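You operate a simulated robot arm through the tools that you are given. There is no shell and no other tool.

You are at the controls of a simulated robot arm. One attempt, no reset.

Task
File the rough spot off the bucket's bottom, then paint a patch over it.
Fine: use the block file, the teal brush and the paint tin; put file and brush back. Set down upright: block file, paint brush. A coat counts when it lies all over at full strength: go over it till it gets no stronger. What is to be rubbed or washed off counts as gone when no trace of it is left.
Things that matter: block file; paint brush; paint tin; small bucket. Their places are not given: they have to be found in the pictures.

It is judged by the outcome, as a careful person would: the job done as asked, and still so three seconds after it is handed in. It fails if anything else is knocked over, pushed out of place, dropped, spilled or broken.

Robot
A 7-joint arm with a fingered hand, fixed in place. Base frame: the origin is on the floor under the middle of its stand, x ahead of it, y to its left, z up. Lengths are in mm, angles in rad, forces in N, time in s.
It reaches about 1164 mm from its shoulder. Its first joint turns from -2.897 to 2.897 rad. Payload 4.7 kg.
The TCP is the grasp point between the finger pads, 36 mm short of the fingertips. In the tool frame z runs along the fingers and y along their closing line. The gripper opens to 120 mm; its body begins 42 mm behind the TCP. The gripper is a hand of 5 fingers: y runs from the thumb to the fingers, the wrist lies at [-18, -122, -210] in the tool frame, and closing takes about 1.5 s.
Orientation is that of the tool frame in the base frame, as [roll, pitch, yaw] about the fixed x, y, z axes, in that order (R = Rz(yaw) Ry(pitch) Rx(roll)). With the fingers straight down and the wrist toward the robot, the tool's x, y and z point along [0, 1, 0], [1, 0, 0] and [0, 0, -1] of the base frame.

Tools
- The arm moves only by the tool move_arm. Its argument "deltas" is a list that holds one entry, the list of rows, each a list of 7 numbers: the shift along the tool's x, y, z in mm, then the turn, a rotation vector about the tool's x, y, z in rad, then the finger opening in mm, from 0 to 120. In form: [[[dx, dy, dz, rx, ry, rz, hand], ...]]. A call has 1 to 20 rows; each row shifts and turns the commanded pose from where the row before left it, along the tool's axes as they then stand. A row lasts 0.2 s, in which the tool goes at most 50 mm and 0.15 rad; a call with a longer step from one row to the next is refused whole, and so is a gripper value outside its range. Where a pose cannot be reached the arm comes as near as it can. A force on the tool above 40 N (or 10 N above the force at the start of the call, whichever is more), or a blocked arm, ends the call early, and 0.2 s more pass. The fingers move at their own pace (about 45 mm/s each) and stop on an object; they squeeze with about 28 N. The grip force told is the motor's: it shows also when the fingers shut on nothing. Time passes only in rows, and 0.2 s behind the last, so rows that do not move let the fingers close. The reply holds the time, the measured pose of the TCP, the force on the tool along the base axes, the opening and the grip force, in the units named above and with some noise, with the torque about the TCP (base axes, N m) and any sound that the robot's microphone picked up, and new pictures: "pictures" is both (left out), scene, wrist or none.
- Cameras (640 x 400 px; columns grow to the right, rows downward): "scene" is fixed at [219, 649, 1636.7]; the picture's right is [-0.71, -0.70, 0.00], its down [-0.65, 0.66, -0.38] and it looks along [0.27, -0.27, -0.92] (base axes); focal length 310 px, centre (320, 200). "wrist" rides on the gripper at [73, -91, -143] in the tool frame; the picture's right is [-0.80, 0.28, -0.53], its down [-0.53, -0.73, 0.42] and it looks along [-0.27, 0.62, 0.74] (tool axes); focal length 234 px, centre (320, 200).
- hand_shape(shape): the hand has 5 fingers and takes this shape, open, in about a second: jaw (thumb against the fingers, like two jaws); tri (thumb and two fingers); tip (a fingertip pinch); poke (one finger out to press); point (the index stretched); flat (the hand flat); cup (the hand cupped); fist (a fist). The gripper value then closes the fingers along that shape, each until it touches; the sizes above hold for jaw. It gives what a move gives, with no picture.
- pixel_to_xyz(camera, pixels): there is no depth. For up to 12 entries [column, row, z] of the newest picture of that camera ("zoom" is the newest enlarged one), the place [x, y] in the base frame at which the ray of that pixel passes the height z, good to about 3 mm. No time passes.
- inspect(camera, box): a new picture of the part [left, top, right, bottom] of that camera's present view, enlarged. No time passes.
- sign_off(): hands the job in; it is judged then, once.

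Leave the gripper open and the arm clear of the work at the hand-in unless told otherwise.

The tools are called after "Call:" as a command line: name --argument value ..., lists and objects as JSON in quotes. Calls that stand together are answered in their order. move_arm: Moves the arm, as the interface text tells. Its arguments: {"type":"object","properties":{"deltas":{"type":"array","items":{"type":"array","items":{"type":"array","items":{"type":"number"}}}},"pictures":{"type":"string","enum":["both","scene","wrist","none"]}},"required":["deltas"]} The other tools are called the same way: hand_shape (shape) gives the hand a shape; pixel_to_xyz (camera, pixels) gives the place at which the rays of pixels pass given heights; inspect (camera, box) takes an enlarged picture of a part of a camera's view; sign_off () hands the job in.

At the start:

```text
clock: 0.0
tcp_pos: [250.8, 549.8, 1253.7]
ee_rot: [3.142, 0.0, 1.572]
wrist_force: [-0.3, -1.1, 0.6]
wrist_torque: [0.03, 0.01, -0.03]
grip_width: 119.8
finger_force: 0.1
shape: jaw
```

scene: 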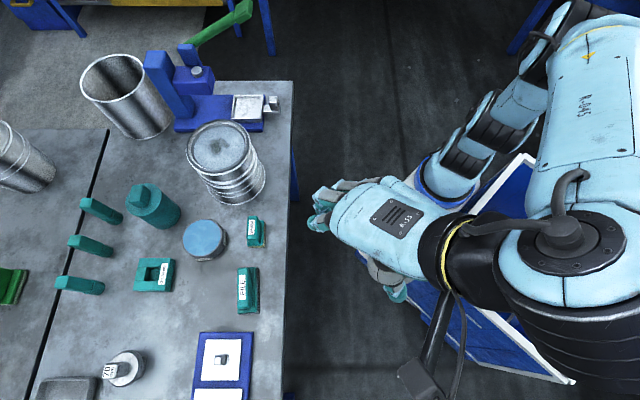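
wrist: 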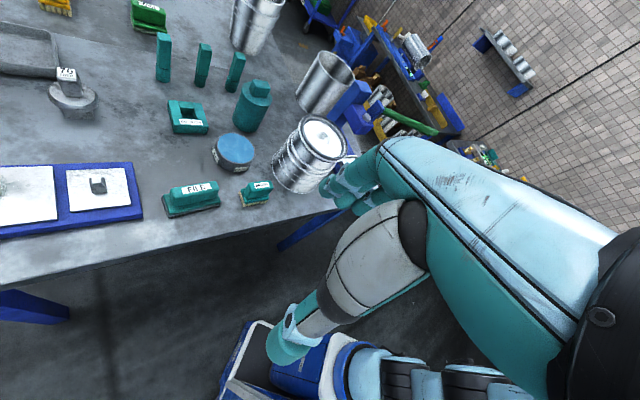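

I see a bench with several teal objects, a blue-topped tin, a ribbed metal bucket standing bottom-up near (222,160), and two teal tools at (255,232) and (248,290). I'll enlarge these regions to identify them.

Call:
inspect --camera "scene" --box '[170, 110, 300, 191]'

Call:
inspect --camera "scene" --box '[170, 200, 300, 320]'

Call:
inspect --camera "scene" --box '[40, 170, 200, 300]'

Call:
inspect --camera "wrist" --box '[140, 60, 360, 230]'

```text
4.92 times, centred on (235, 150) of scene
```

zoom: 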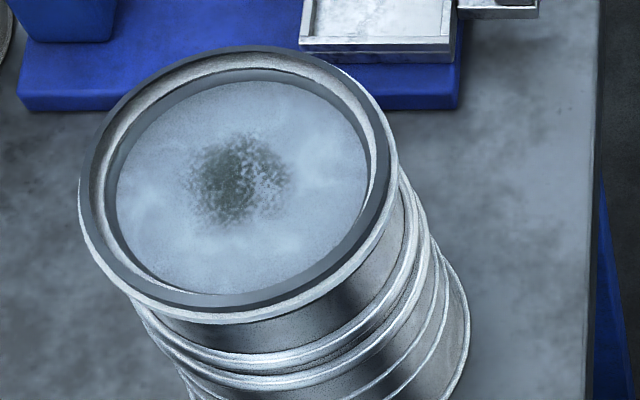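

```text
3.33 times, centred on (235, 260) of scene
```

zoom: 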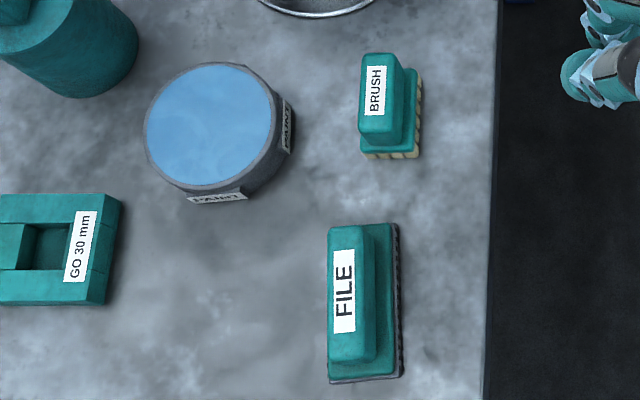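

```text
3.08 times, centred on (120, 235) of scene
```

zoom: 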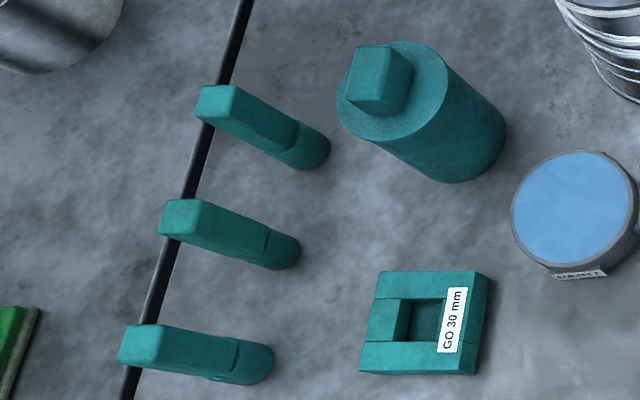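

```text
2.35 times, centred on (250, 145) of wrist
```

zoom: 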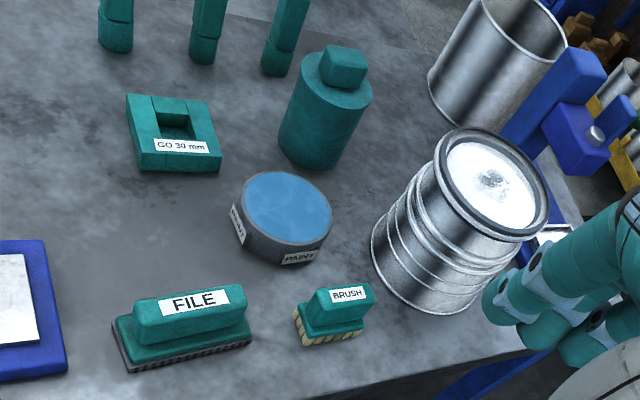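

The rough spot is the dark patch in the middle of the upturned bucket's recessed bottom. FILE and BRUSH are labelled teal blocks, and the paint tin has the blue top. Next I'll triangulate the table height from the file's lower corners, which are at scene (260,312.6)/(258.4,267.5) and wrist (168,218)/(220,207).

Call:
pixel_to_xyz --camera "scene" --pixels '[[259.9, 312.6, 700], [259.9, 312.6, 800], [259.9, 312.6, 900], [258.4, 267.5, 700], [258.4, 267.5, 800], [258.4, 267.5, 900]]'

Call:
pixel_to_xyz --camera "wrist" --pixels '[[168.3, 218.2, 700], [168.3, 218.2, 800], [168.3, 218.2, 900], [220.2, 206.7, 700], [220.2, 206.7, 800], [220.2, 206.7, 900]]'

Call:
inspect --camera "wrist" --box '[0, 0, 200, 125]'

Call:
inspect --camera "wrist" --box '[250, 90, 370, 210]'

```text
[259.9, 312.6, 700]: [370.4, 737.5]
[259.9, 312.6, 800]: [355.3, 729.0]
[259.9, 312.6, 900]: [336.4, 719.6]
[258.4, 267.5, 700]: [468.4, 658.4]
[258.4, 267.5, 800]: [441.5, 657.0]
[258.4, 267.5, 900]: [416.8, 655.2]
```

```text
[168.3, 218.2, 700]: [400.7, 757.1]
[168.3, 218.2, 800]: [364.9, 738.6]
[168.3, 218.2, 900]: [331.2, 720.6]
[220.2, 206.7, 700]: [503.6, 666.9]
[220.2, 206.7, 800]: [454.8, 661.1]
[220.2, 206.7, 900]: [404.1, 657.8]
```

```text
3.20 times, centred on (100, 62) of wrist
```

zoom: 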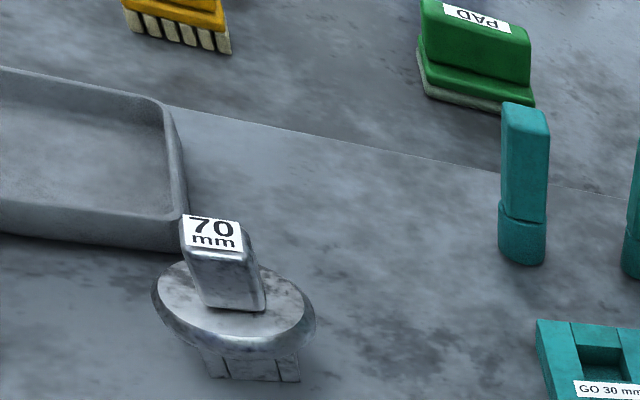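

```text
3.33 times, centred on (310, 150) of wrist
```

zoom: 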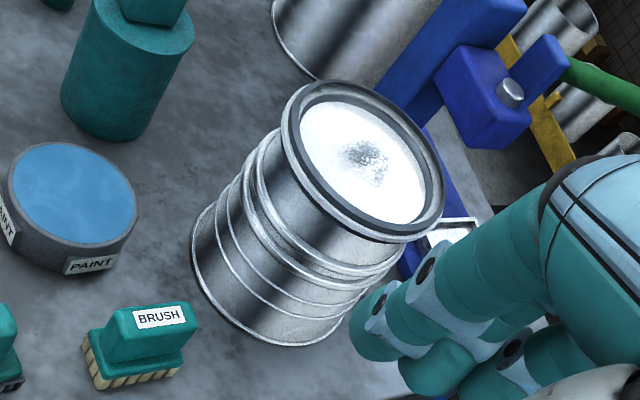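

The two views agree at z ≈ 855, which I take as the table height. Now I'll triangulate the rough spot (scene (218.3,145.9), wrist (323.8,138.9)), the bucket's base edge, the paint surface and the brush.

Call:
pixel_to_xyz --camera "scene" --pixels '[[218.3, 145.9, 950], [218.3, 145.9, 1000], [218.3, 145.9, 1050], [204, 239, 860], [204, 239, 900], [204, 239, 940], [250, 224, 880], [250, 224, 900], [250, 224, 920], [244, 289, 880], [244, 289, 900], [244, 289, 920]]'

Call:
pixel_to_xyz --camera "wrist" --pixels '[[323.8, 138.9, 950], [323.8, 138.9, 1000], [323.8, 138.9, 1050], [236, 147, 860], [236, 147, 900], [236, 147, 940], [262, 185, 880], [262, 185, 900], [262, 185, 920], [196, 187, 880], [196, 187, 900], [196, 187, 920]]'

```text
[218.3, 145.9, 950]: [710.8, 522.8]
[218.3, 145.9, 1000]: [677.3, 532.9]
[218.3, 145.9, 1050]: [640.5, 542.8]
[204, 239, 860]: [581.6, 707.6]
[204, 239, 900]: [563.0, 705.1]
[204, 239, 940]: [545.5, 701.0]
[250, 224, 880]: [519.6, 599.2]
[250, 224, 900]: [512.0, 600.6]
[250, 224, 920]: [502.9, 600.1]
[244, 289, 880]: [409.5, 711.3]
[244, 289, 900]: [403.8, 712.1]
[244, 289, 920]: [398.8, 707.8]
```

```text
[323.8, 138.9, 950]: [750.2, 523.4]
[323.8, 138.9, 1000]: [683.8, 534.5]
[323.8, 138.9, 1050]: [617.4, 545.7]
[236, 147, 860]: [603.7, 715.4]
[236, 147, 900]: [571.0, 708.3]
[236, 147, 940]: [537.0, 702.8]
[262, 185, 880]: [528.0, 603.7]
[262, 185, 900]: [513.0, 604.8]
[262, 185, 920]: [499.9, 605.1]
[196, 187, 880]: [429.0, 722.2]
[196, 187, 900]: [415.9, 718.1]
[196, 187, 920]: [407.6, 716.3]
```

The bucket bottom is near (670,535) at z≈1010, the paint surface near (555,703) at z≈918, the brush top near (508,602) and the file near (395,700). I'll turn the hand to yaw ≈2.4, so its wrist points off the bench, and come lower to look closer.

Call:
move_arm --deltas '[[[0, 0, 0, 0, 0, -0.138, 120], [0, 0, 0, 0, 0, -0.138, 120], [0, 0, 0, 0, 0, -0.138, 120], [0, 0, 0, 0, 0, -0.138, 120], [0, 0, 0, 0, 0, -0.138, 120], [0, 0, 0, 0, 0, -0.138, 120], [0, 24, 30, 0, 0, 0, 120], [0, 24, 30, 0, 0, 0, 120], [0, 24, 30, 0, 0, 0, 120], [0, 24, 30, 0, 0, 0, 120], [0, 24, 30, 0, 0, 0, 120]]]'

```text
clock: 2.4
tcp_pos: [331.1, 636.2, 1104.2]
ee_rot: [3.14, -0.002, 2.401]
wrist_force: [0.0, -0.2, 0.5]
wrist_torque: [0.04, -0.04, -0.02]
grip_width: 119.6
finger_force: 0.1
shape: jaw
```

scene: 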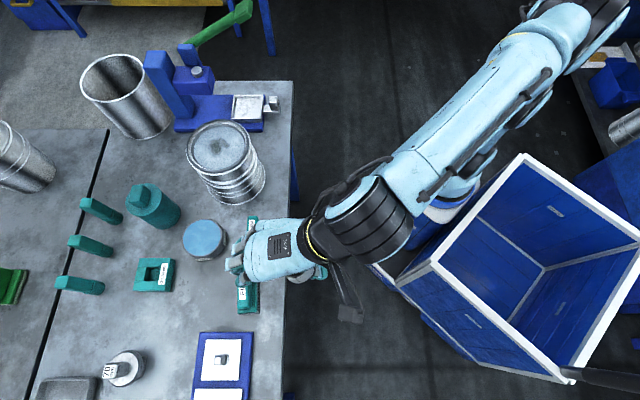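
wrist: 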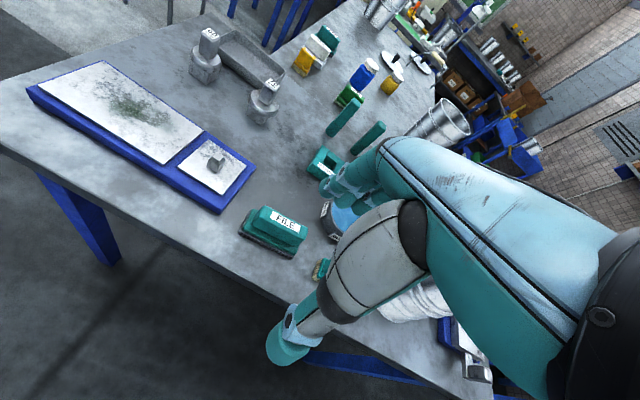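

The arm is in place and I can see the file in the wrist view around (275,232). I'll enlarge it to measure its shape, and enlarge the brush region too.

Call:
inspect --camera "wrist" --box '[225, 190, 335, 259]'

Call:
inspect --camera "scene" --box '[210, 200, 330, 320]'

```text
5.80 times, centred on (280, 224) of wrist
```

zoom: 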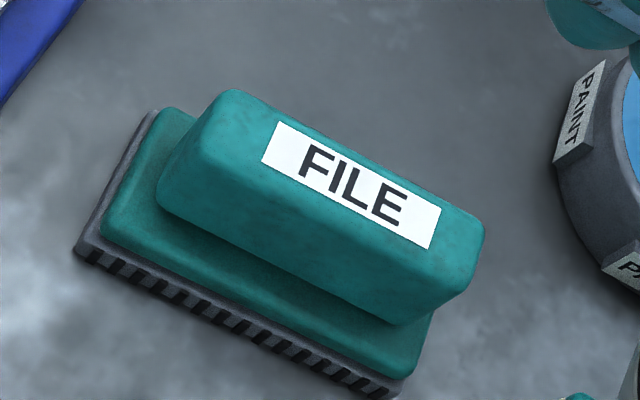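

```text
3.33 times, centred on (270, 260) of scene
```

zoom: 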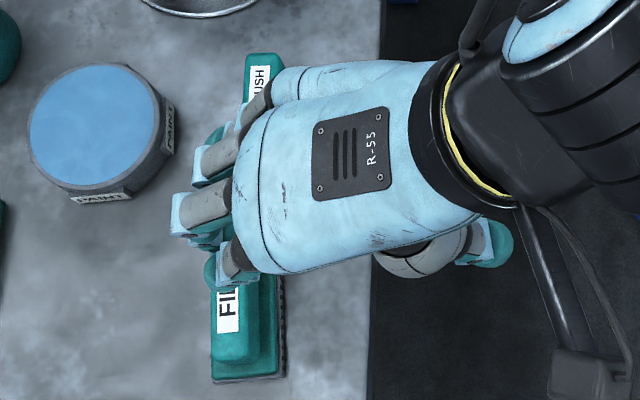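

I'll read the file's base corners at table height and the label centre at candidate heights from the wrist view.

Call:
pixel_to_xyz --camera "wrist" --pixels '[[237.8, 232.6, 855], [292.4, 257.6, 855], [251, 208.8, 855], [285.5, 221.4, 890], [285.5, 221.4, 910], [285.5, 221.4, 930], [264.8, 205, 905], [255, 223, 905], [308, 228, 905]]'

Call:
pixel_to_xyz --camera "scene" --pixels '[[241.9, 287.3, 890], [241.9, 287.3, 910], [241.9, 287.3, 930], [259.9, 312.6, 855], [258.4, 267.5, 855], [237.5, 315, 855]]'

```text
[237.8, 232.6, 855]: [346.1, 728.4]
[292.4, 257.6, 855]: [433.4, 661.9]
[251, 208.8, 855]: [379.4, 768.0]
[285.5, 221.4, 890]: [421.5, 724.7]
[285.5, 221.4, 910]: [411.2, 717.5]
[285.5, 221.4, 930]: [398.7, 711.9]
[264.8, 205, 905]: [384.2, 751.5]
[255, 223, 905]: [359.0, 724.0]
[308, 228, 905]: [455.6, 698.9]
```

```text
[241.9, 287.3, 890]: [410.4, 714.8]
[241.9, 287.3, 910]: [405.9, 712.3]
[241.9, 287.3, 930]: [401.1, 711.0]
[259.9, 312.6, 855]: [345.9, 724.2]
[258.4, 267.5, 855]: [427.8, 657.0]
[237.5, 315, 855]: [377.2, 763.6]
```

The file is about 107×51 mm, 67 mm tall, centred at (404,713), with its long axis at about -38.5°. Before picking it up I want a close look into the bucket's recess, to see whether the file fits inside the rim. I'll rotate to yaw 1.8 and move up beside the bucket.

Call:
move_arm --deltas '[[[0, 0, -10, 0, 0, 0.15, 120], [0, 0, -10, 0, 0, 0.15, 120], [0, 0, -10, 0, 0, 0.15, 120], [0, 0, -10, 0, 0, 0.15, 120], [-29.6, 26.1, -6.5, 0, 0, 0, 120], [-29.6, 26.1, -6.5, 0, 0, 0, 120], [-29.6, 26.1, -6.5, 0, 0, 0, 120], [-29.6, 26.1, -6.5, 0, 0, 0, 120], [-29.6, 26.1, -6.5, 0, 0, 0, 120], [-29.6, 26.1, -6.5, 0, 0, 0, 120], [-29.6, 26.1, -6.5, 0, 0, 0, 120], [-29.6, 26.1, -6.5, 0, 0, 0, 120], [-29.6, 26.1, -6.5, 0, 0, 0, 120]]]'

```text
clock: 5.2
tcp_pos: [618.0, 431.4, 1203.6]
ee_rot: [3.14, 0.0, 1.8]
wrist_force: [0.0, 0.4, 0.6]
wrist_torque: [-0.04, -0.03, 0.0]
grip_width: 119.8
finger_force: 0.1
shape: jaw
```

scene: 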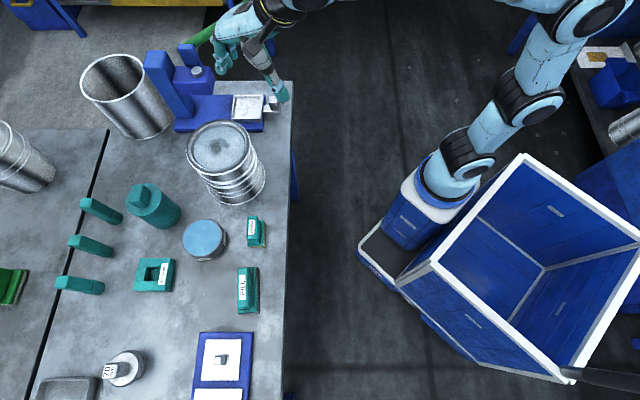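
wrist: 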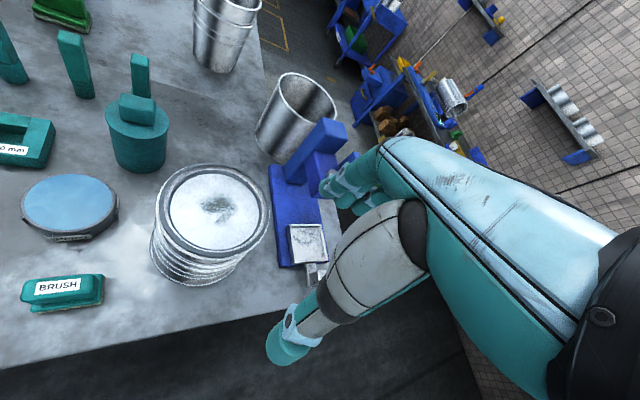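

I now have a clear view of the bucket around wrist (212,215), with the paint tin and brush beside it. I'll enlarge the bucket bottom and the other tools.

Call:
inspect --camera "wrist" --box '[140, 155, 284, 245]'

Call:
inspect --camera "wrist" --box '[0, 150, 144, 330]'

Call:
inspect --camera "scene" --box '[180, 115, 270, 171]'

```text
4.44 times, centred on (212, 200) of wrist
```

zoom: 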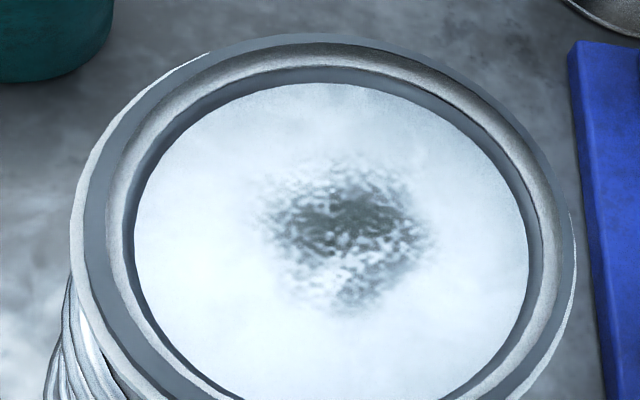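

```text
2.22 times, centred on (72, 240) of wrist
```

zoom: 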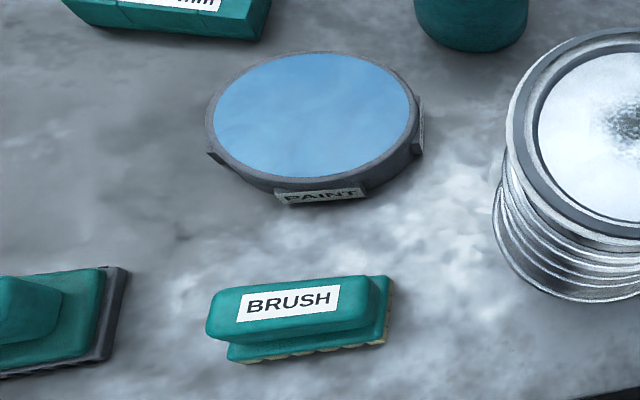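

```text
7.11 times, centred on (225, 143) of scene
```

zoom: 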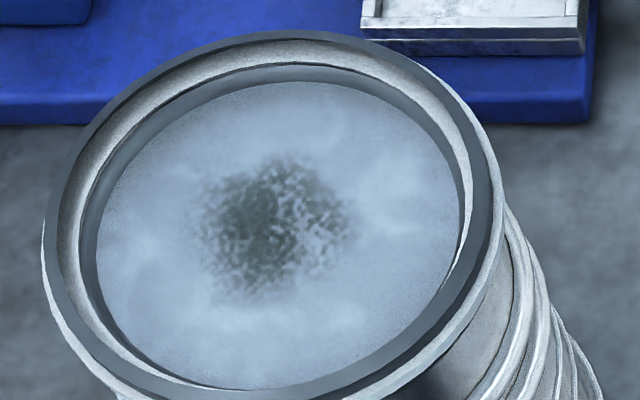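

The bottom is recessed within a raised rim. I'll get a full view of the rim to measure the recess diameter and depth.

Call:
inspect --camera "wrist" --box '[130, 155, 306, 265]'

```text
3.64 times, centred on (218, 210) of wrist
```

zoom: 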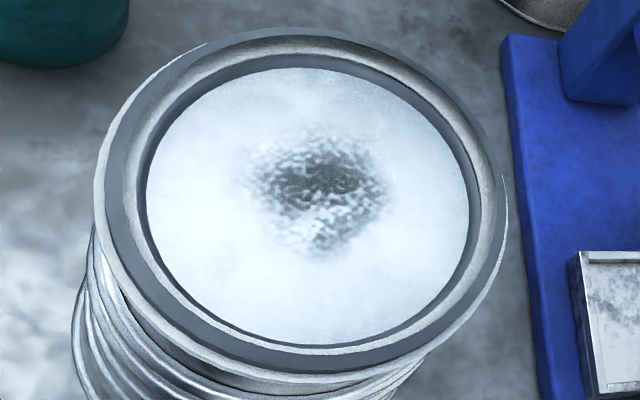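

I'll convert the disc edge and rim edge pixels of this enlarged picture to positions at candidate heights.

Call:
pixel_to_xyz --camera "zoom" --pixels '[[146, 200, 1005], [468, 212, 1005], [300, 67, 1005], [322, 345, 1005], [97, 205, 1015], [505, 220, 1015], [285, 28, 1015], [325, 378, 1015], [318, 187, 1005], [128, 203, 1015], [480, 208, 1015], [292, 52, 1005]]'

Call:
pixel_to_xyz --camera "scene" --pixels '[[218.3, 145.9, 1005], [218.3, 145.9, 1015], [193.3, 149, 1005], [245, 145, 1005], [217, 126, 1005], [222, 170, 1005], [186, 147, 1015], [250.5, 147, 1015]]'

```text
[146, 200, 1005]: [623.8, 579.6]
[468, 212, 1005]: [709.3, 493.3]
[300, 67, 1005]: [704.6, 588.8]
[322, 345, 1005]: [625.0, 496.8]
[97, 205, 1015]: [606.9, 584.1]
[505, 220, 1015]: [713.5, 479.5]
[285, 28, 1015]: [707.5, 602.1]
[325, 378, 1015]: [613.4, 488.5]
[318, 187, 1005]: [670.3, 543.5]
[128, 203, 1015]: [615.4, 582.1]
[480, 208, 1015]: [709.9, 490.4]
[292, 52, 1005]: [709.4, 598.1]
```

```text
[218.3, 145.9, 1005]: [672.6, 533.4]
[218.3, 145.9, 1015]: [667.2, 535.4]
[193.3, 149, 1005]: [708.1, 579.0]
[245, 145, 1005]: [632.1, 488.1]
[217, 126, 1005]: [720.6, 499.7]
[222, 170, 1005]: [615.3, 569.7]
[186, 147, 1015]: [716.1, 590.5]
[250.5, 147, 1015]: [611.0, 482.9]
```

The recess is about 121–130 mm across and less than about 10 mm deep. The file's base diagonal is about 118 mm, so it fits when centred. Now I'll triangulate the brush and paint tin from both views.

Call:
pixel_to_xyz --camera "wrist" --pixels '[[58.9, 286.4, 890], [58.9, 286.4, 910], [33.7, 313, 855], [103.5, 303, 855], [68.8, 204, 880], [68.8, 204, 900], [68.8, 204, 920], [23, 206, 900], [115, 199, 900], [73, 182, 900], [73, 225, 900]]'

Call:
pixel_to_xyz --camera "scene" --pixels '[[251.8, 227.3, 890], [251.8, 227.3, 910], [264.4, 247.1, 855], [265.9, 222.5, 855], [248.5, 247.1, 855], [202, 238, 880], [202, 238, 900], [202, 238, 920], [182.5, 238, 900], [219, 232, 900]]'

```text
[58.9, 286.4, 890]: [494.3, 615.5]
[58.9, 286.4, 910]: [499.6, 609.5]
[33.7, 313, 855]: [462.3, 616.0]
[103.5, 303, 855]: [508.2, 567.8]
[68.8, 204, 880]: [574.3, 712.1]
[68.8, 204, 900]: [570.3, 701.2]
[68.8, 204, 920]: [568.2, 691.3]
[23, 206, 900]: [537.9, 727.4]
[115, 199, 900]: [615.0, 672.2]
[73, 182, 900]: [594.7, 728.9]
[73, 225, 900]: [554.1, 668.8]
```

```text
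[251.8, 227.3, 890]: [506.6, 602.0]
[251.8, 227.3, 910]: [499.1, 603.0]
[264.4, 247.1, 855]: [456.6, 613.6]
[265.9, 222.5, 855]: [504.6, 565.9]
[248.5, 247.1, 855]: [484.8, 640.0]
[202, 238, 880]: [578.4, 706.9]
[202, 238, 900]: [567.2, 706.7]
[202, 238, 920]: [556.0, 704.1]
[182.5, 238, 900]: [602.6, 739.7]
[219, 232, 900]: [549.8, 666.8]
```

The brush is about 67×39 mm, centred near (497,605), 57 mm tall. The paint tin is centred near (570,705) with its top at z≈895. Now I'll go above the file at yaw 2.47 and come down to z≈1020.

Call:
move_arm --deltas '[[[0, 0, 0, 0, 0, -0.134, 120], [0, 0, 0, 0, 0, -0.134, 120], [0, 0, 0, 0, 0, -0.134, 120], [0, 0, 0, 0, 0, -0.134, 120], [0, 0, 0, 0, 0, -0.134, 120], [42.8, 10.9, 0, 0, 0, 0, 120], [42.8, 10.9, 0, 0, 0, 0, 120], [42.8, 10.9, 0, 0, 0, 0, 120], [42.8, 10.9, 0, 0, 0, 0, 120], [42.8, 10.9, 0, 0, 0, 0, 120], [42.8, 10.9, 0, 0, 0, 0, 120], [42.8, 10.9, 0, 0, 0, 0, 120], [42.8, 10.9, 0, 0, 0, 0, 120], [0, 0, 36, 0, 0, 0, 120], [0, 0, 36, 0, 0, 0, 120], [0, 0, 36, 0, 0, 0, 120], [0, 0, 36, 0, 0, 0, 120], [0, 0, 36, 0, 0, 0, 120]]]'

```text
clock: 9.0
tcp_pos: [408.8, 712.7, 1023.8]
ee_rot: [3.141, -0.001, 2.47]
wrist_force: [-0.2, -0.3, 0.9]
wrist_torque: [0.0, -0.04, 0.03]
grip_width: 119.8
finger_force: 0.0
shape: jaw
```

scene: 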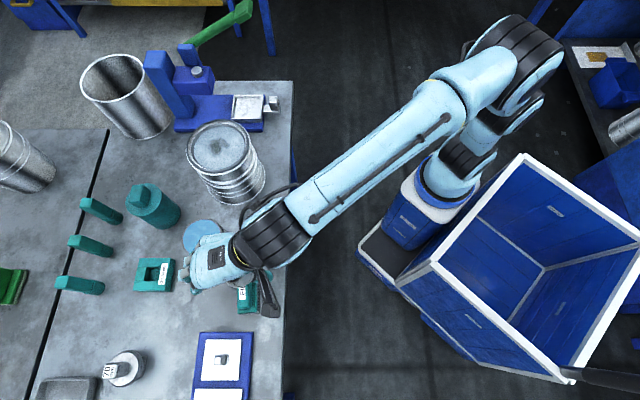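
wrist: 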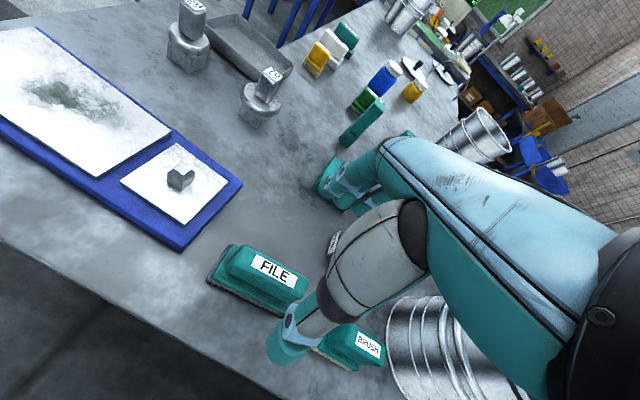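

The hand is aligned over the file, whose label shows at wrist (272,268). I'll check where the GO gauge sits relative to where the fingers will come down.

Call:
pixel_to_xyz --camera "scene" --pixels '[[170, 290, 855], [174, 260, 880], [140, 260, 880], [136, 290, 870], [194, 400, 860], [200, 334, 860], [255, 334, 860], [289, 200, 855], [286, 330, 855]]'

Call:
inspect --camera "wrist" --box '[190, 130, 430, 380]'

```text
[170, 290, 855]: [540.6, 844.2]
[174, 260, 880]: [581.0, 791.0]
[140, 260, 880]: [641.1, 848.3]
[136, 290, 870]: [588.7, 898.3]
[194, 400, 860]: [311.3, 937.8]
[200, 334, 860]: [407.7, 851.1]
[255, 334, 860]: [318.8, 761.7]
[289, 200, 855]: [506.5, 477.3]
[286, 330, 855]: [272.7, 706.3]
```

```text
1.60 times, centred on (310, 255) of wrist
```

zoom: 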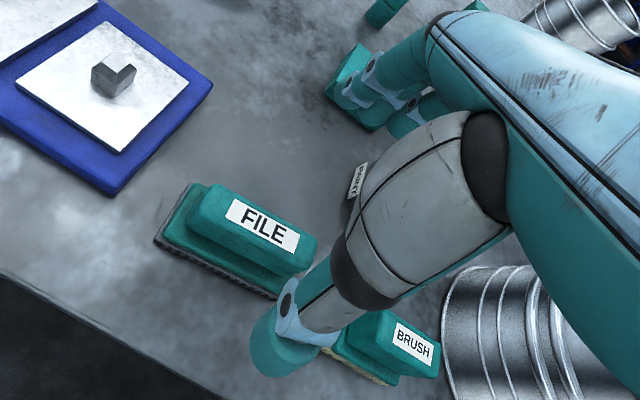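

The gauge and tray are clear of the fingers' landing spots. I'll shift a few mm to centre on the file and go down to z≈940.

Call:
move_arm --deltas '[[[1.0, -0.7, 21, 0, 0, 0, 120], [1.0, -0.7, 21, 0, 0, 0, 120], [1.0, -0.7, 21, 0, 0, 0, 120], [0.9, -0.6, 21, 0, 0, 0, 120]]]'

Call:
inspect --camera "wrist" --box '[190, 130, 430, 380]'

Call:
inspect --camera "scene" --box '[170, 210, 300, 330]'

```text
clock: 10.0
tcp_pos: [404.0, 715.6, 938.9]
ee_rot: [3.141, -0.002, 2.469]
wrist_force: [0.9, -0.7, 0.5]
wrist_torque: [0.03, 0.01, 0.01]
grip_width: 119.8
finger_force: 0.0
shape: jaw
```

scene: 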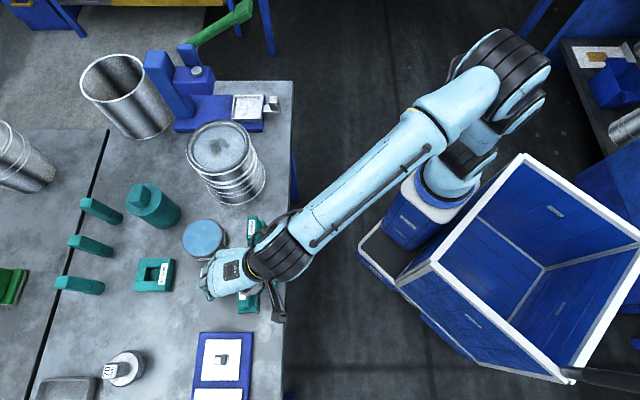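
wrist: 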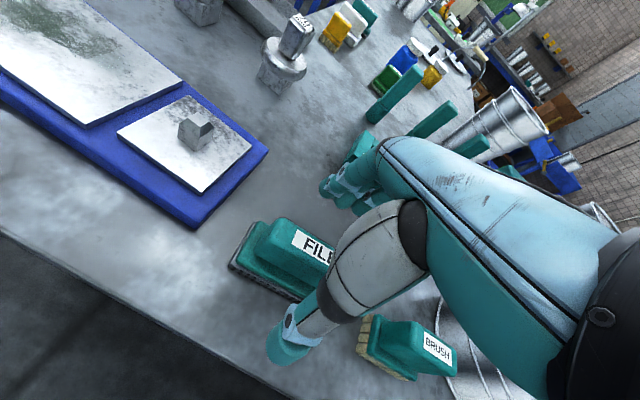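

```text
1.60 times, centred on (310, 255) of wrist
```

zoom: 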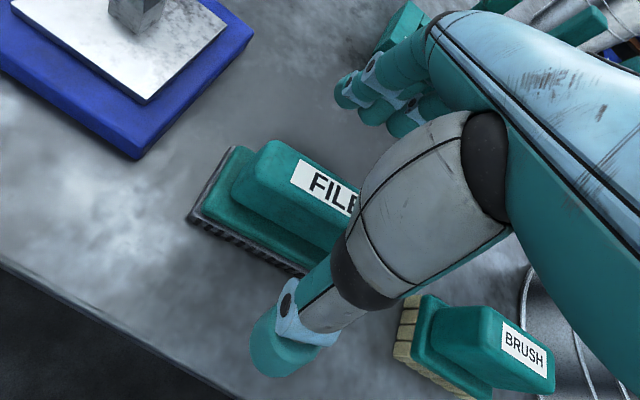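

```text
3.33 times, centred on (235, 270) of scene
```

zoom: 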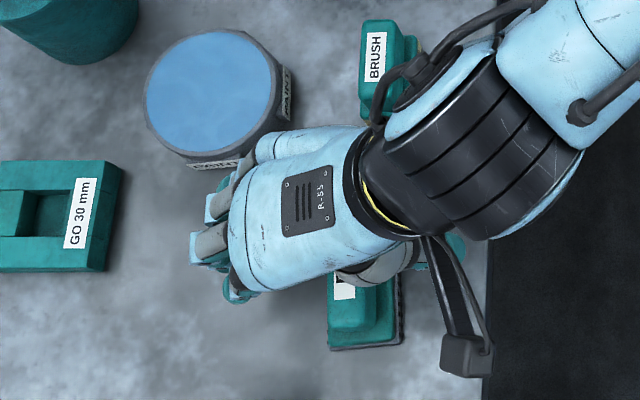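

I'll re-measure the file's visible left corners from this nearer view to verify centring.

Call:
pixel_to_xyz --camera "wrist" --pixels '[[227.5, 266.3, 855], [256.9, 221.3, 855], [262, 228, 880], [237, 262, 880], [270, 221, 915], [245, 252, 915], [294.4, 238, 920]]'

```text
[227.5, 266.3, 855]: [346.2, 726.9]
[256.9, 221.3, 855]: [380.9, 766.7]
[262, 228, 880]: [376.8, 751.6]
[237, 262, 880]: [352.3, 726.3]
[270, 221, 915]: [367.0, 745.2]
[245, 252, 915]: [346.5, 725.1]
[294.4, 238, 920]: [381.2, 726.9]
```

The file centre checks out at about (404.5,713.5), so I'm centred. I'll descend to z≈923, which puts the fingertips just above the file's ledge, without closing yet.

Call:
move_arm --deltas '[[[0, -0.6, 5, 0, 0, 0, 120], [0, -0.6, 5, 0, 0, 0, 120], [0, 0, 5, 0, 0, 0, 120], [0, 0, 0, 0, 0, 0, 120]]]' --pictures "wrist"

```text
clock: 11.0
tcp_pos: [402.1, 714.0, 922.4]
ee_rot: [3.14, 0.002, 2.471]
wrist_force: [-0.1, -0.3, 0.7]
wrist_torque: [0.02, 0.02, 0.01]
grip_width: 119.8
finger_force: 0.1
shape: jaw
```

wrist: 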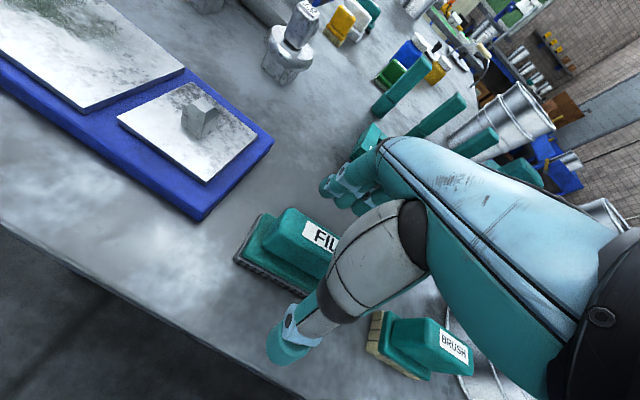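

No contact yet. I'll close the fingers partway, to 60 mm, and look.

Call:
move_arm --deltas '[[[0, 0, 0, 0, 0, 0, 90], [0, 0, 0, 0, 0, 0, 75], [0, 0, 0, 0, 0, 0, 62], [0, 0, 0, 0, 0, 0, 60], [0, 0, 0, 0, 0, 0, 60]]]'

Call:
inspect --camera "wrist" --box '[190, 130, 430, 380]'

```text
clock: 12.2
tcp_pos: [402.1, 713.4, 921.8]
ee_rot: [-3.141, 0.001, 2.47]
wrist_force: [0.0, 0.3, -0.1]
wrist_torque: [-0.02, 0.01, 0.01]
grip_width: 60.6
finger_force: 0.1
shape: jaw
```

scene: 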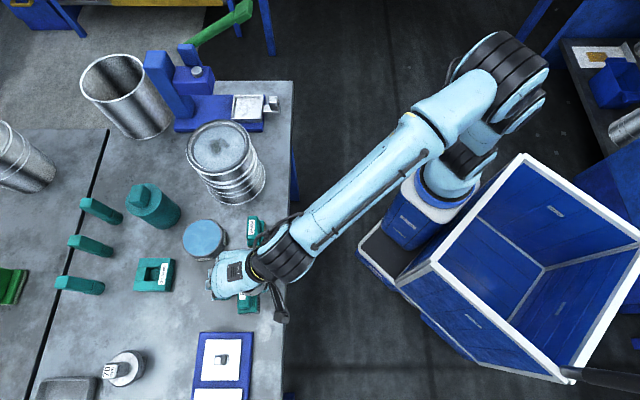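
wrist: 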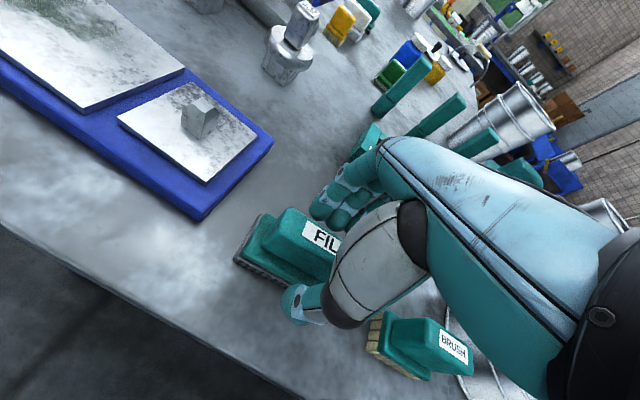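

```text
1.60 times, centred on (310, 255) of wrist
```

zoom: 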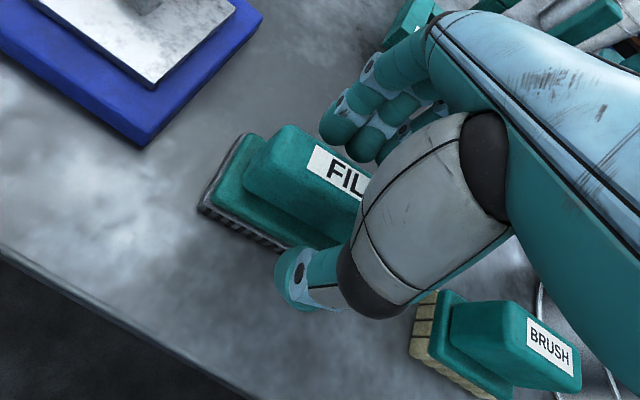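

Thumb and fingers straddle the handle with no contact force. I'll close fully to grip.

Call:
move_arm --deltas '[[[0, 0, 0, 0, 0, 0, 45], [0, 0, 0, 0, 0, 0, 30], [0, 0, 0, 0, 0, 0, 15], [0, 0, 0, 0, 0, 0, 0], [0, 0, 0, 0, 0, 0, 0], [0, 0, 0, 0, 0, 0, 0]]]'

Call:
inspect --camera "wrist" --box '[190, 130, 430, 380]'

```text
clock: 13.6
tcp_pos: [403.4, 713.3, 922.2]
ee_rot: [-3.141, 0.0, 2.47]
wrist_force: [-1.4, 0.1, 0.2]
wrist_torque: [-0.02, 0.05, -0.01]
grip_width: 21.7
finger_force: 27.8
shape: jaw
```

scene: 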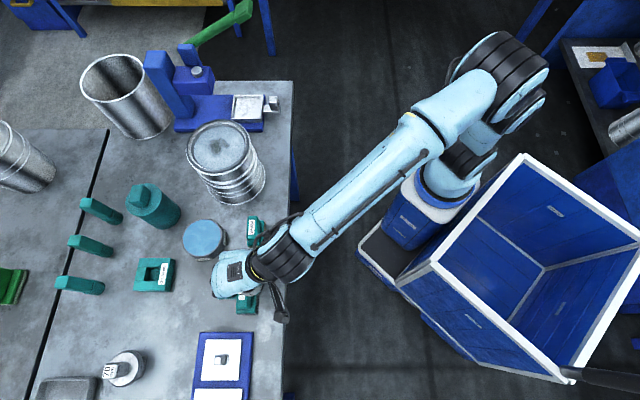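
wrist: 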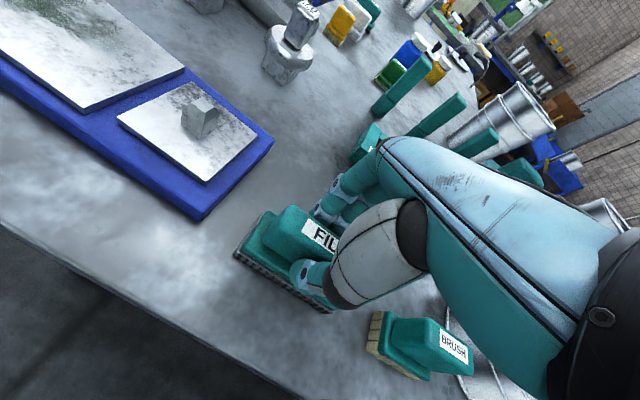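

```text
1.60 times, centred on (310, 255) of wrist
```

zoom: 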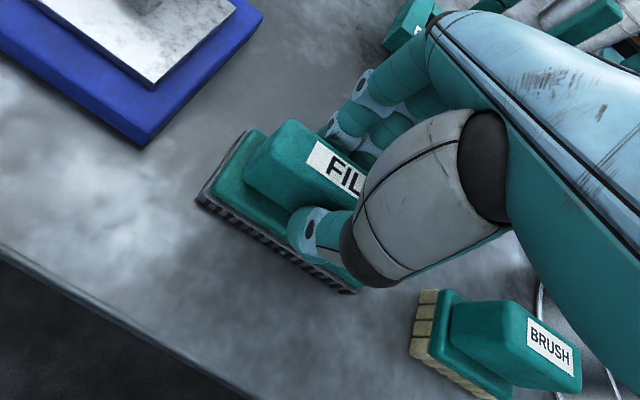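

Gripped, with 27.8 N at 21.7 mm. I'll lift 25 mm slowly to test the hold.

Call:
move_arm --deltas '[[[0, 0, -5, 0, 0, 0, 0], [0, 0, -10, 0, 0, 0, 0], [0, 0, -10, 0, 0, 0, 0], [0, 0, 0, 0, 0, 0, 0]]]'

Call:
inspect --camera "wrist" --box '[190, 130, 430, 380]'

```text
clock: 14.6
tcp_pos: [401.5, 713.6, 948.3]
ee_rot: [-3.141, -0.001, 2.469]
wrist_force: [-0.8, 0.2, -2.5]
wrist_torque: [0.02, 0.01, 0.0]
grip_width: 21.5
finger_force: 27.8
shape: jaw
```

scene: 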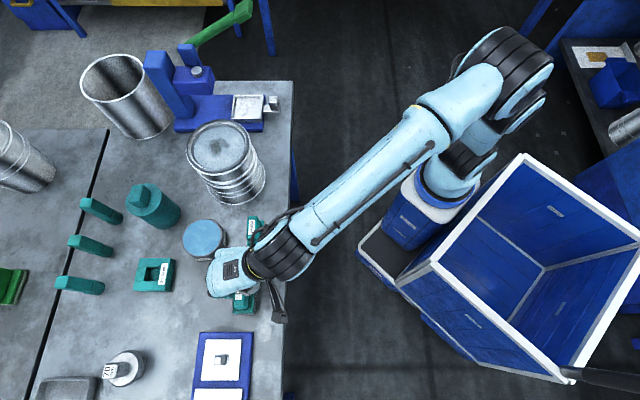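
wrist: 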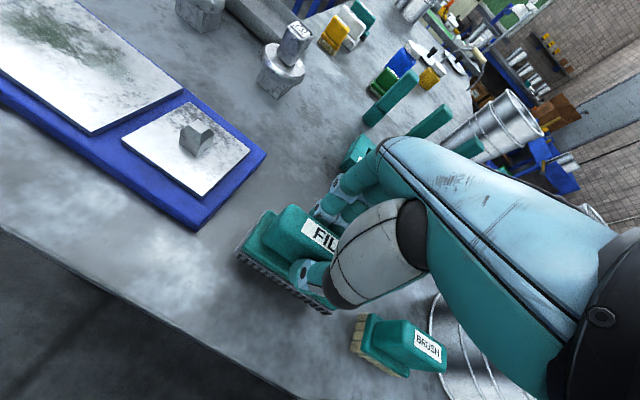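

```text
1.60 times, centred on (310, 255) of wrist
```

zoom: 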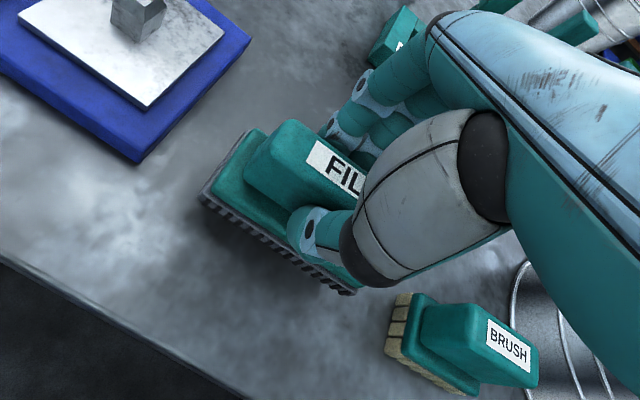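

The file came up cleanly with the hand. Re-solving both views puts the bucket axis near (658,537) with the recessed bottom at z≈1020. I'll lift to z≈1180 and carry the file over the bucket.

Call:
move_arm --deltas '[[[0, 0, -29, 0, 0, 0, 0], [0, 0, -29, 0, 0, 0, 0], [0, 0, -29, 0, 0, 0, 0], [0, 0, -29, 0, 0, 0, 0], [0, 0, -29, 0, 0, 0, 0], [0, 0, -29, 0, 0, 0, 0], [0, 0, -29, 0, 0, 0, 0], [0, 0, -29, 0, 0, 0, 0], [-25.8, 1.8, 0, 0, 0, 0, 0], [-25.8, 1.8, 0, 0, 0, 0, 0], [-25.8, 1.8, 0, 0, 0, 0, 0], [-25.8, 1.8, 0, 0, 0, 0, 0], [-25.8, 1.8, 0, 0, 0, 0, 0], [-25.8, 1.8, 0, 0, 0, 0, 0], [-25.8, 1.8, 0, 0, 0, 0, 0], [-25.8, 1.8, 0, 0, 0, 0, 0], [-25.8, 1.8, 0, 0, 0, 0, 0], [-25.8, 1.8, 0, 0, 0, 0, 0], [-25.8, 1.8, 0, 0, 0, 0, 0], [-25.8, 1.8, 0, 0, 0, 0, 0]]]'

Call:
inspect --camera "wrist" --box '[160, 180, 400, 390]'

Call:
inspect --camera "scene" --box '[130, 60, 300, 210]'

```text
clock: 18.8
tcp_pos: [656.3, 538.0, 1180.3]
ee_rot: [3.141, -0.001, 2.47]
wrist_force: [-0.1, 0.3, -2.7]
wrist_torque: [-0.02, -0.02, -0.04]
grip_width: 21.3
finger_force: 28.1
shape: jaw
```

scene: 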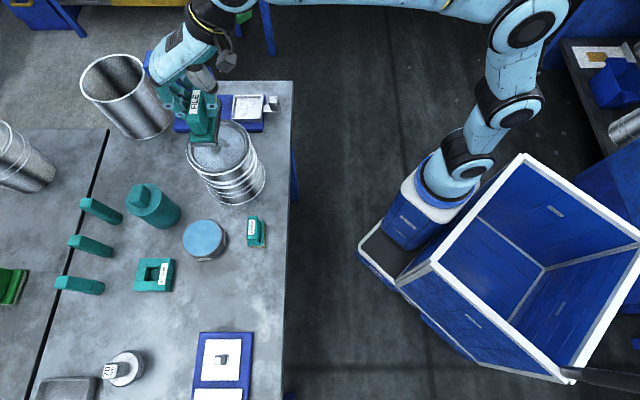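
wrist: 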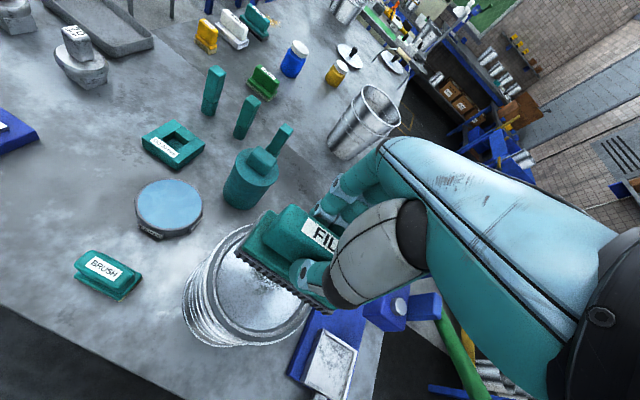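

```text
1.90 times, centred on (280, 285) of wrist
```

zoom: 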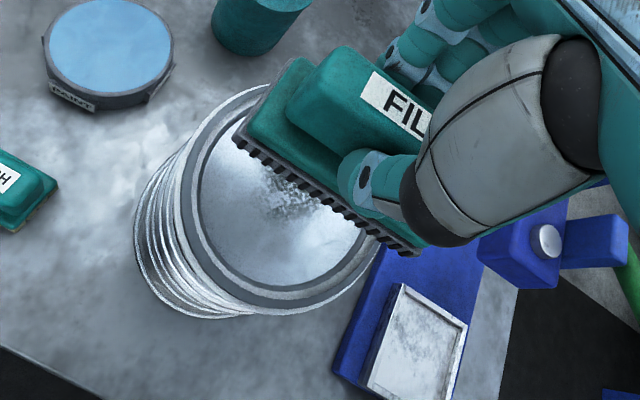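

```text
2.67 times, centred on (215, 135) of scene
```

zoom: 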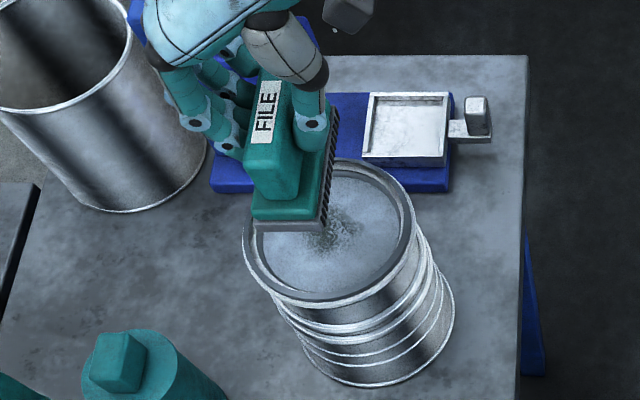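

The file hangs level over the bucket, with its bottom at z≈1113. I'll enlarge the bucket rim in both views to refine the axis before lowering into the recess.

Call:
inspect --camera "wrist" --box '[176, 215, 320, 350]'

Call:
inspect --camera "scene" --box '[180, 80, 270, 210]'

```text
2.96 times, centred on (248, 282) of wrist
```

zoom: 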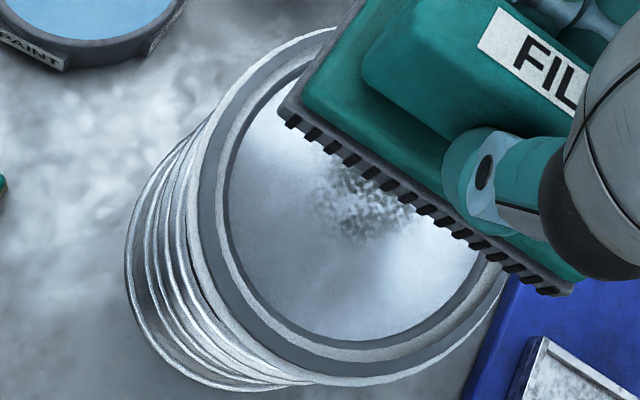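

```text
3.08 times, centred on (225, 145) of scene
```

zoom: 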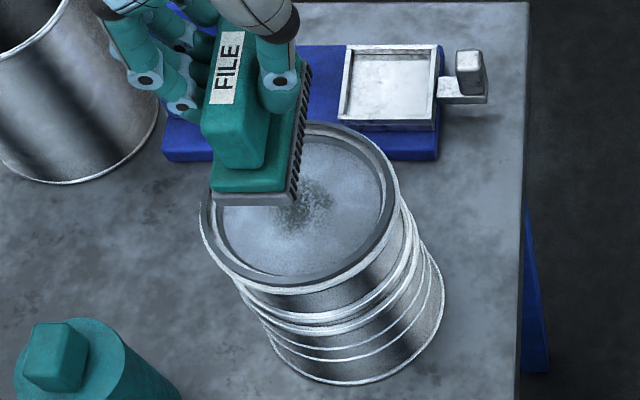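

I'll convert points on the disc edge and the rim's outer edge at z=1020 to fit the circle centre.

Call:
pixel_to_xyz --camera "wrist" --pixels '[[217.3, 276.9, 1020], [229.4, 313.1, 1020], [261.5, 330.3, 1020], [302.1, 302.9, 1020], [231.1, 248.2, 1020], [288.5, 321.9, 1020], [206.4, 280.3, 1020], [254.8, 340.1, 1020], [219.3, 239.8, 1020], [295.3, 331, 1020], [221, 319.8, 1020]]'

Call:
pixel_to_xyz --camera "scene" --pixels '[[193.9, 155, 1020], [203, 166, 1020], [218, 170, 1020], [236, 162, 1020], [245.2, 146, 1020], [240, 133, 1020], [186.6, 156, 1020], [201, 171.5, 1020], [218, 176.5, 1020], [240, 167, 1020], [250.5, 147, 1020], [244, 131, 1020]]'

```text
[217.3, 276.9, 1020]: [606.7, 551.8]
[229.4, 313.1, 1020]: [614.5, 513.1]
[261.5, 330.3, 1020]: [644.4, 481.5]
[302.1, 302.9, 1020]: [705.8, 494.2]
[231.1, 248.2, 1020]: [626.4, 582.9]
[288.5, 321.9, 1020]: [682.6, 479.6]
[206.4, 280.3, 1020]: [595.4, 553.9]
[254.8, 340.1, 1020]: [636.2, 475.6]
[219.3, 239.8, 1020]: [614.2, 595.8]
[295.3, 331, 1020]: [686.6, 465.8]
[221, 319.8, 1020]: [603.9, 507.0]
```

```text
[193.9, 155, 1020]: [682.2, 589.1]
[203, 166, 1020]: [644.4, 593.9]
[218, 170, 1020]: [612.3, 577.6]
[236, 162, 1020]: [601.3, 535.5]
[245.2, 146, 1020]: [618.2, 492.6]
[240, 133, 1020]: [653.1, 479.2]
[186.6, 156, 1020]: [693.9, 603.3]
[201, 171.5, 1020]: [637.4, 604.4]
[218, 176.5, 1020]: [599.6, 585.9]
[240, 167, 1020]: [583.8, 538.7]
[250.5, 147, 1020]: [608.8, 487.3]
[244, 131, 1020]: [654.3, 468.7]
```

The single-view fits disagree by a few mm in x, because both views look obliquely. Straight down from the wrist camera is pixel (152,333), so putting the bucket there gives an exact x,y. First I'll check the press's height so I know what to stay clear of.

Call:
pixel_to_xyz --camera "wrist" --pixels '[[400, 306, 900], [400, 306, 950], [400, 306, 1000], [400, 306, 1050], [152, 333, 1000]]'

Call:
pixel_to_xyz --camera "scene" --pixels '[[197, 70, 900], [197, 70, 950], [197, 70, 1000], [197, 70, 1050], [150, 55, 1000], [150, 55, 1100]]'

Call:
inspect --camera "wrist" --box '[300, 260, 520, 400]'

```text
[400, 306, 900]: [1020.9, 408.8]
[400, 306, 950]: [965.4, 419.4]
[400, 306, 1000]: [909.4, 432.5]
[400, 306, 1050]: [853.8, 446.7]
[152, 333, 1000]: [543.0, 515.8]
```

```text
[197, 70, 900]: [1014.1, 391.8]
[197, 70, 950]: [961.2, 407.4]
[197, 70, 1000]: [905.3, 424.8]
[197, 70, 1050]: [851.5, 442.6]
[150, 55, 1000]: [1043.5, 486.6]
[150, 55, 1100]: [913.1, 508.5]
```

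```text
2.86 times, centred on (410, 330) of wrist
```

zoom: 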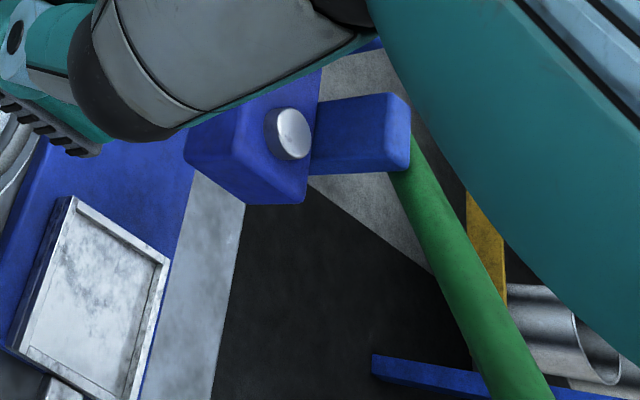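

The press bolt sits around x≈850–960, well beyond the bucket, so raising to z≈1250 gives clearance. I'll move so the wrist camera looks straight down onto the bucket.

Call:
move_arm --deltas '[[[0, 0, -23.3, 0, 0, 0, 0], [0, 0, -23.3, 0, 0, 0, 0], [0, 0, -23.4, 0, 0, 0, 0], [-14.64, 17.98, 0, 0, 0, 0, 0], [-14.64, 17.98, 0, 0, 0, 0, 0], [-14.64, 17.98, 0, 0, 0, 0, 0], [-14.64, 17.98, 0, 0, 0, 0, 0], [-14.64, 17.98, 0, 0, 0, 0, 0], [0, 0, 0, 0, 0, 0, 0]]]'

Call:
inspect --camera "wrist" --box '[80, 270, 224, 400]'

```text
clock: 20.8
tcp_pos: [769.8, 562.8, 1249.8]
ee_rot: [-3.14, 0.0, 2.47]
wrist_force: [-0.8, -0.6, -3.3]
wrist_torque: [-0.03, -0.01, -0.01]
grip_width: 21.2
finger_force: 28.7
shape: jaw
```

scene: 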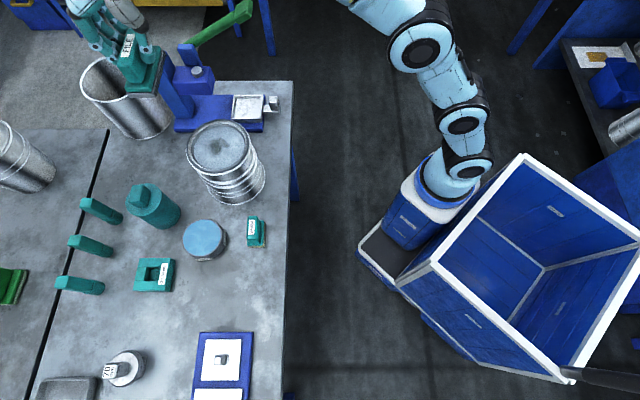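
wrist: 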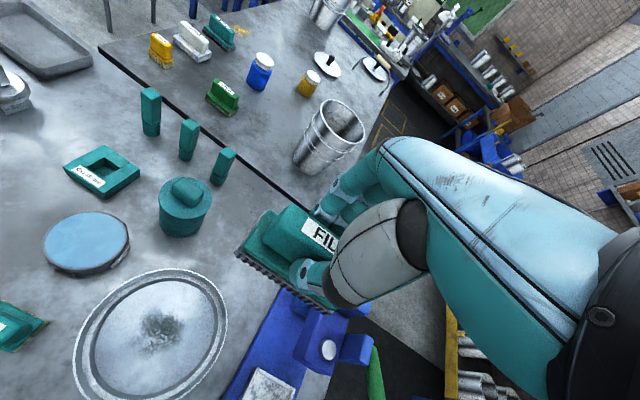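

```text
3.08 times, centred on (152, 335) of wrist
```

zoom: 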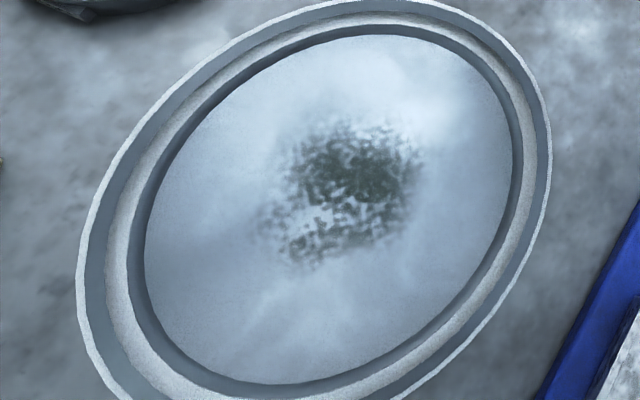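

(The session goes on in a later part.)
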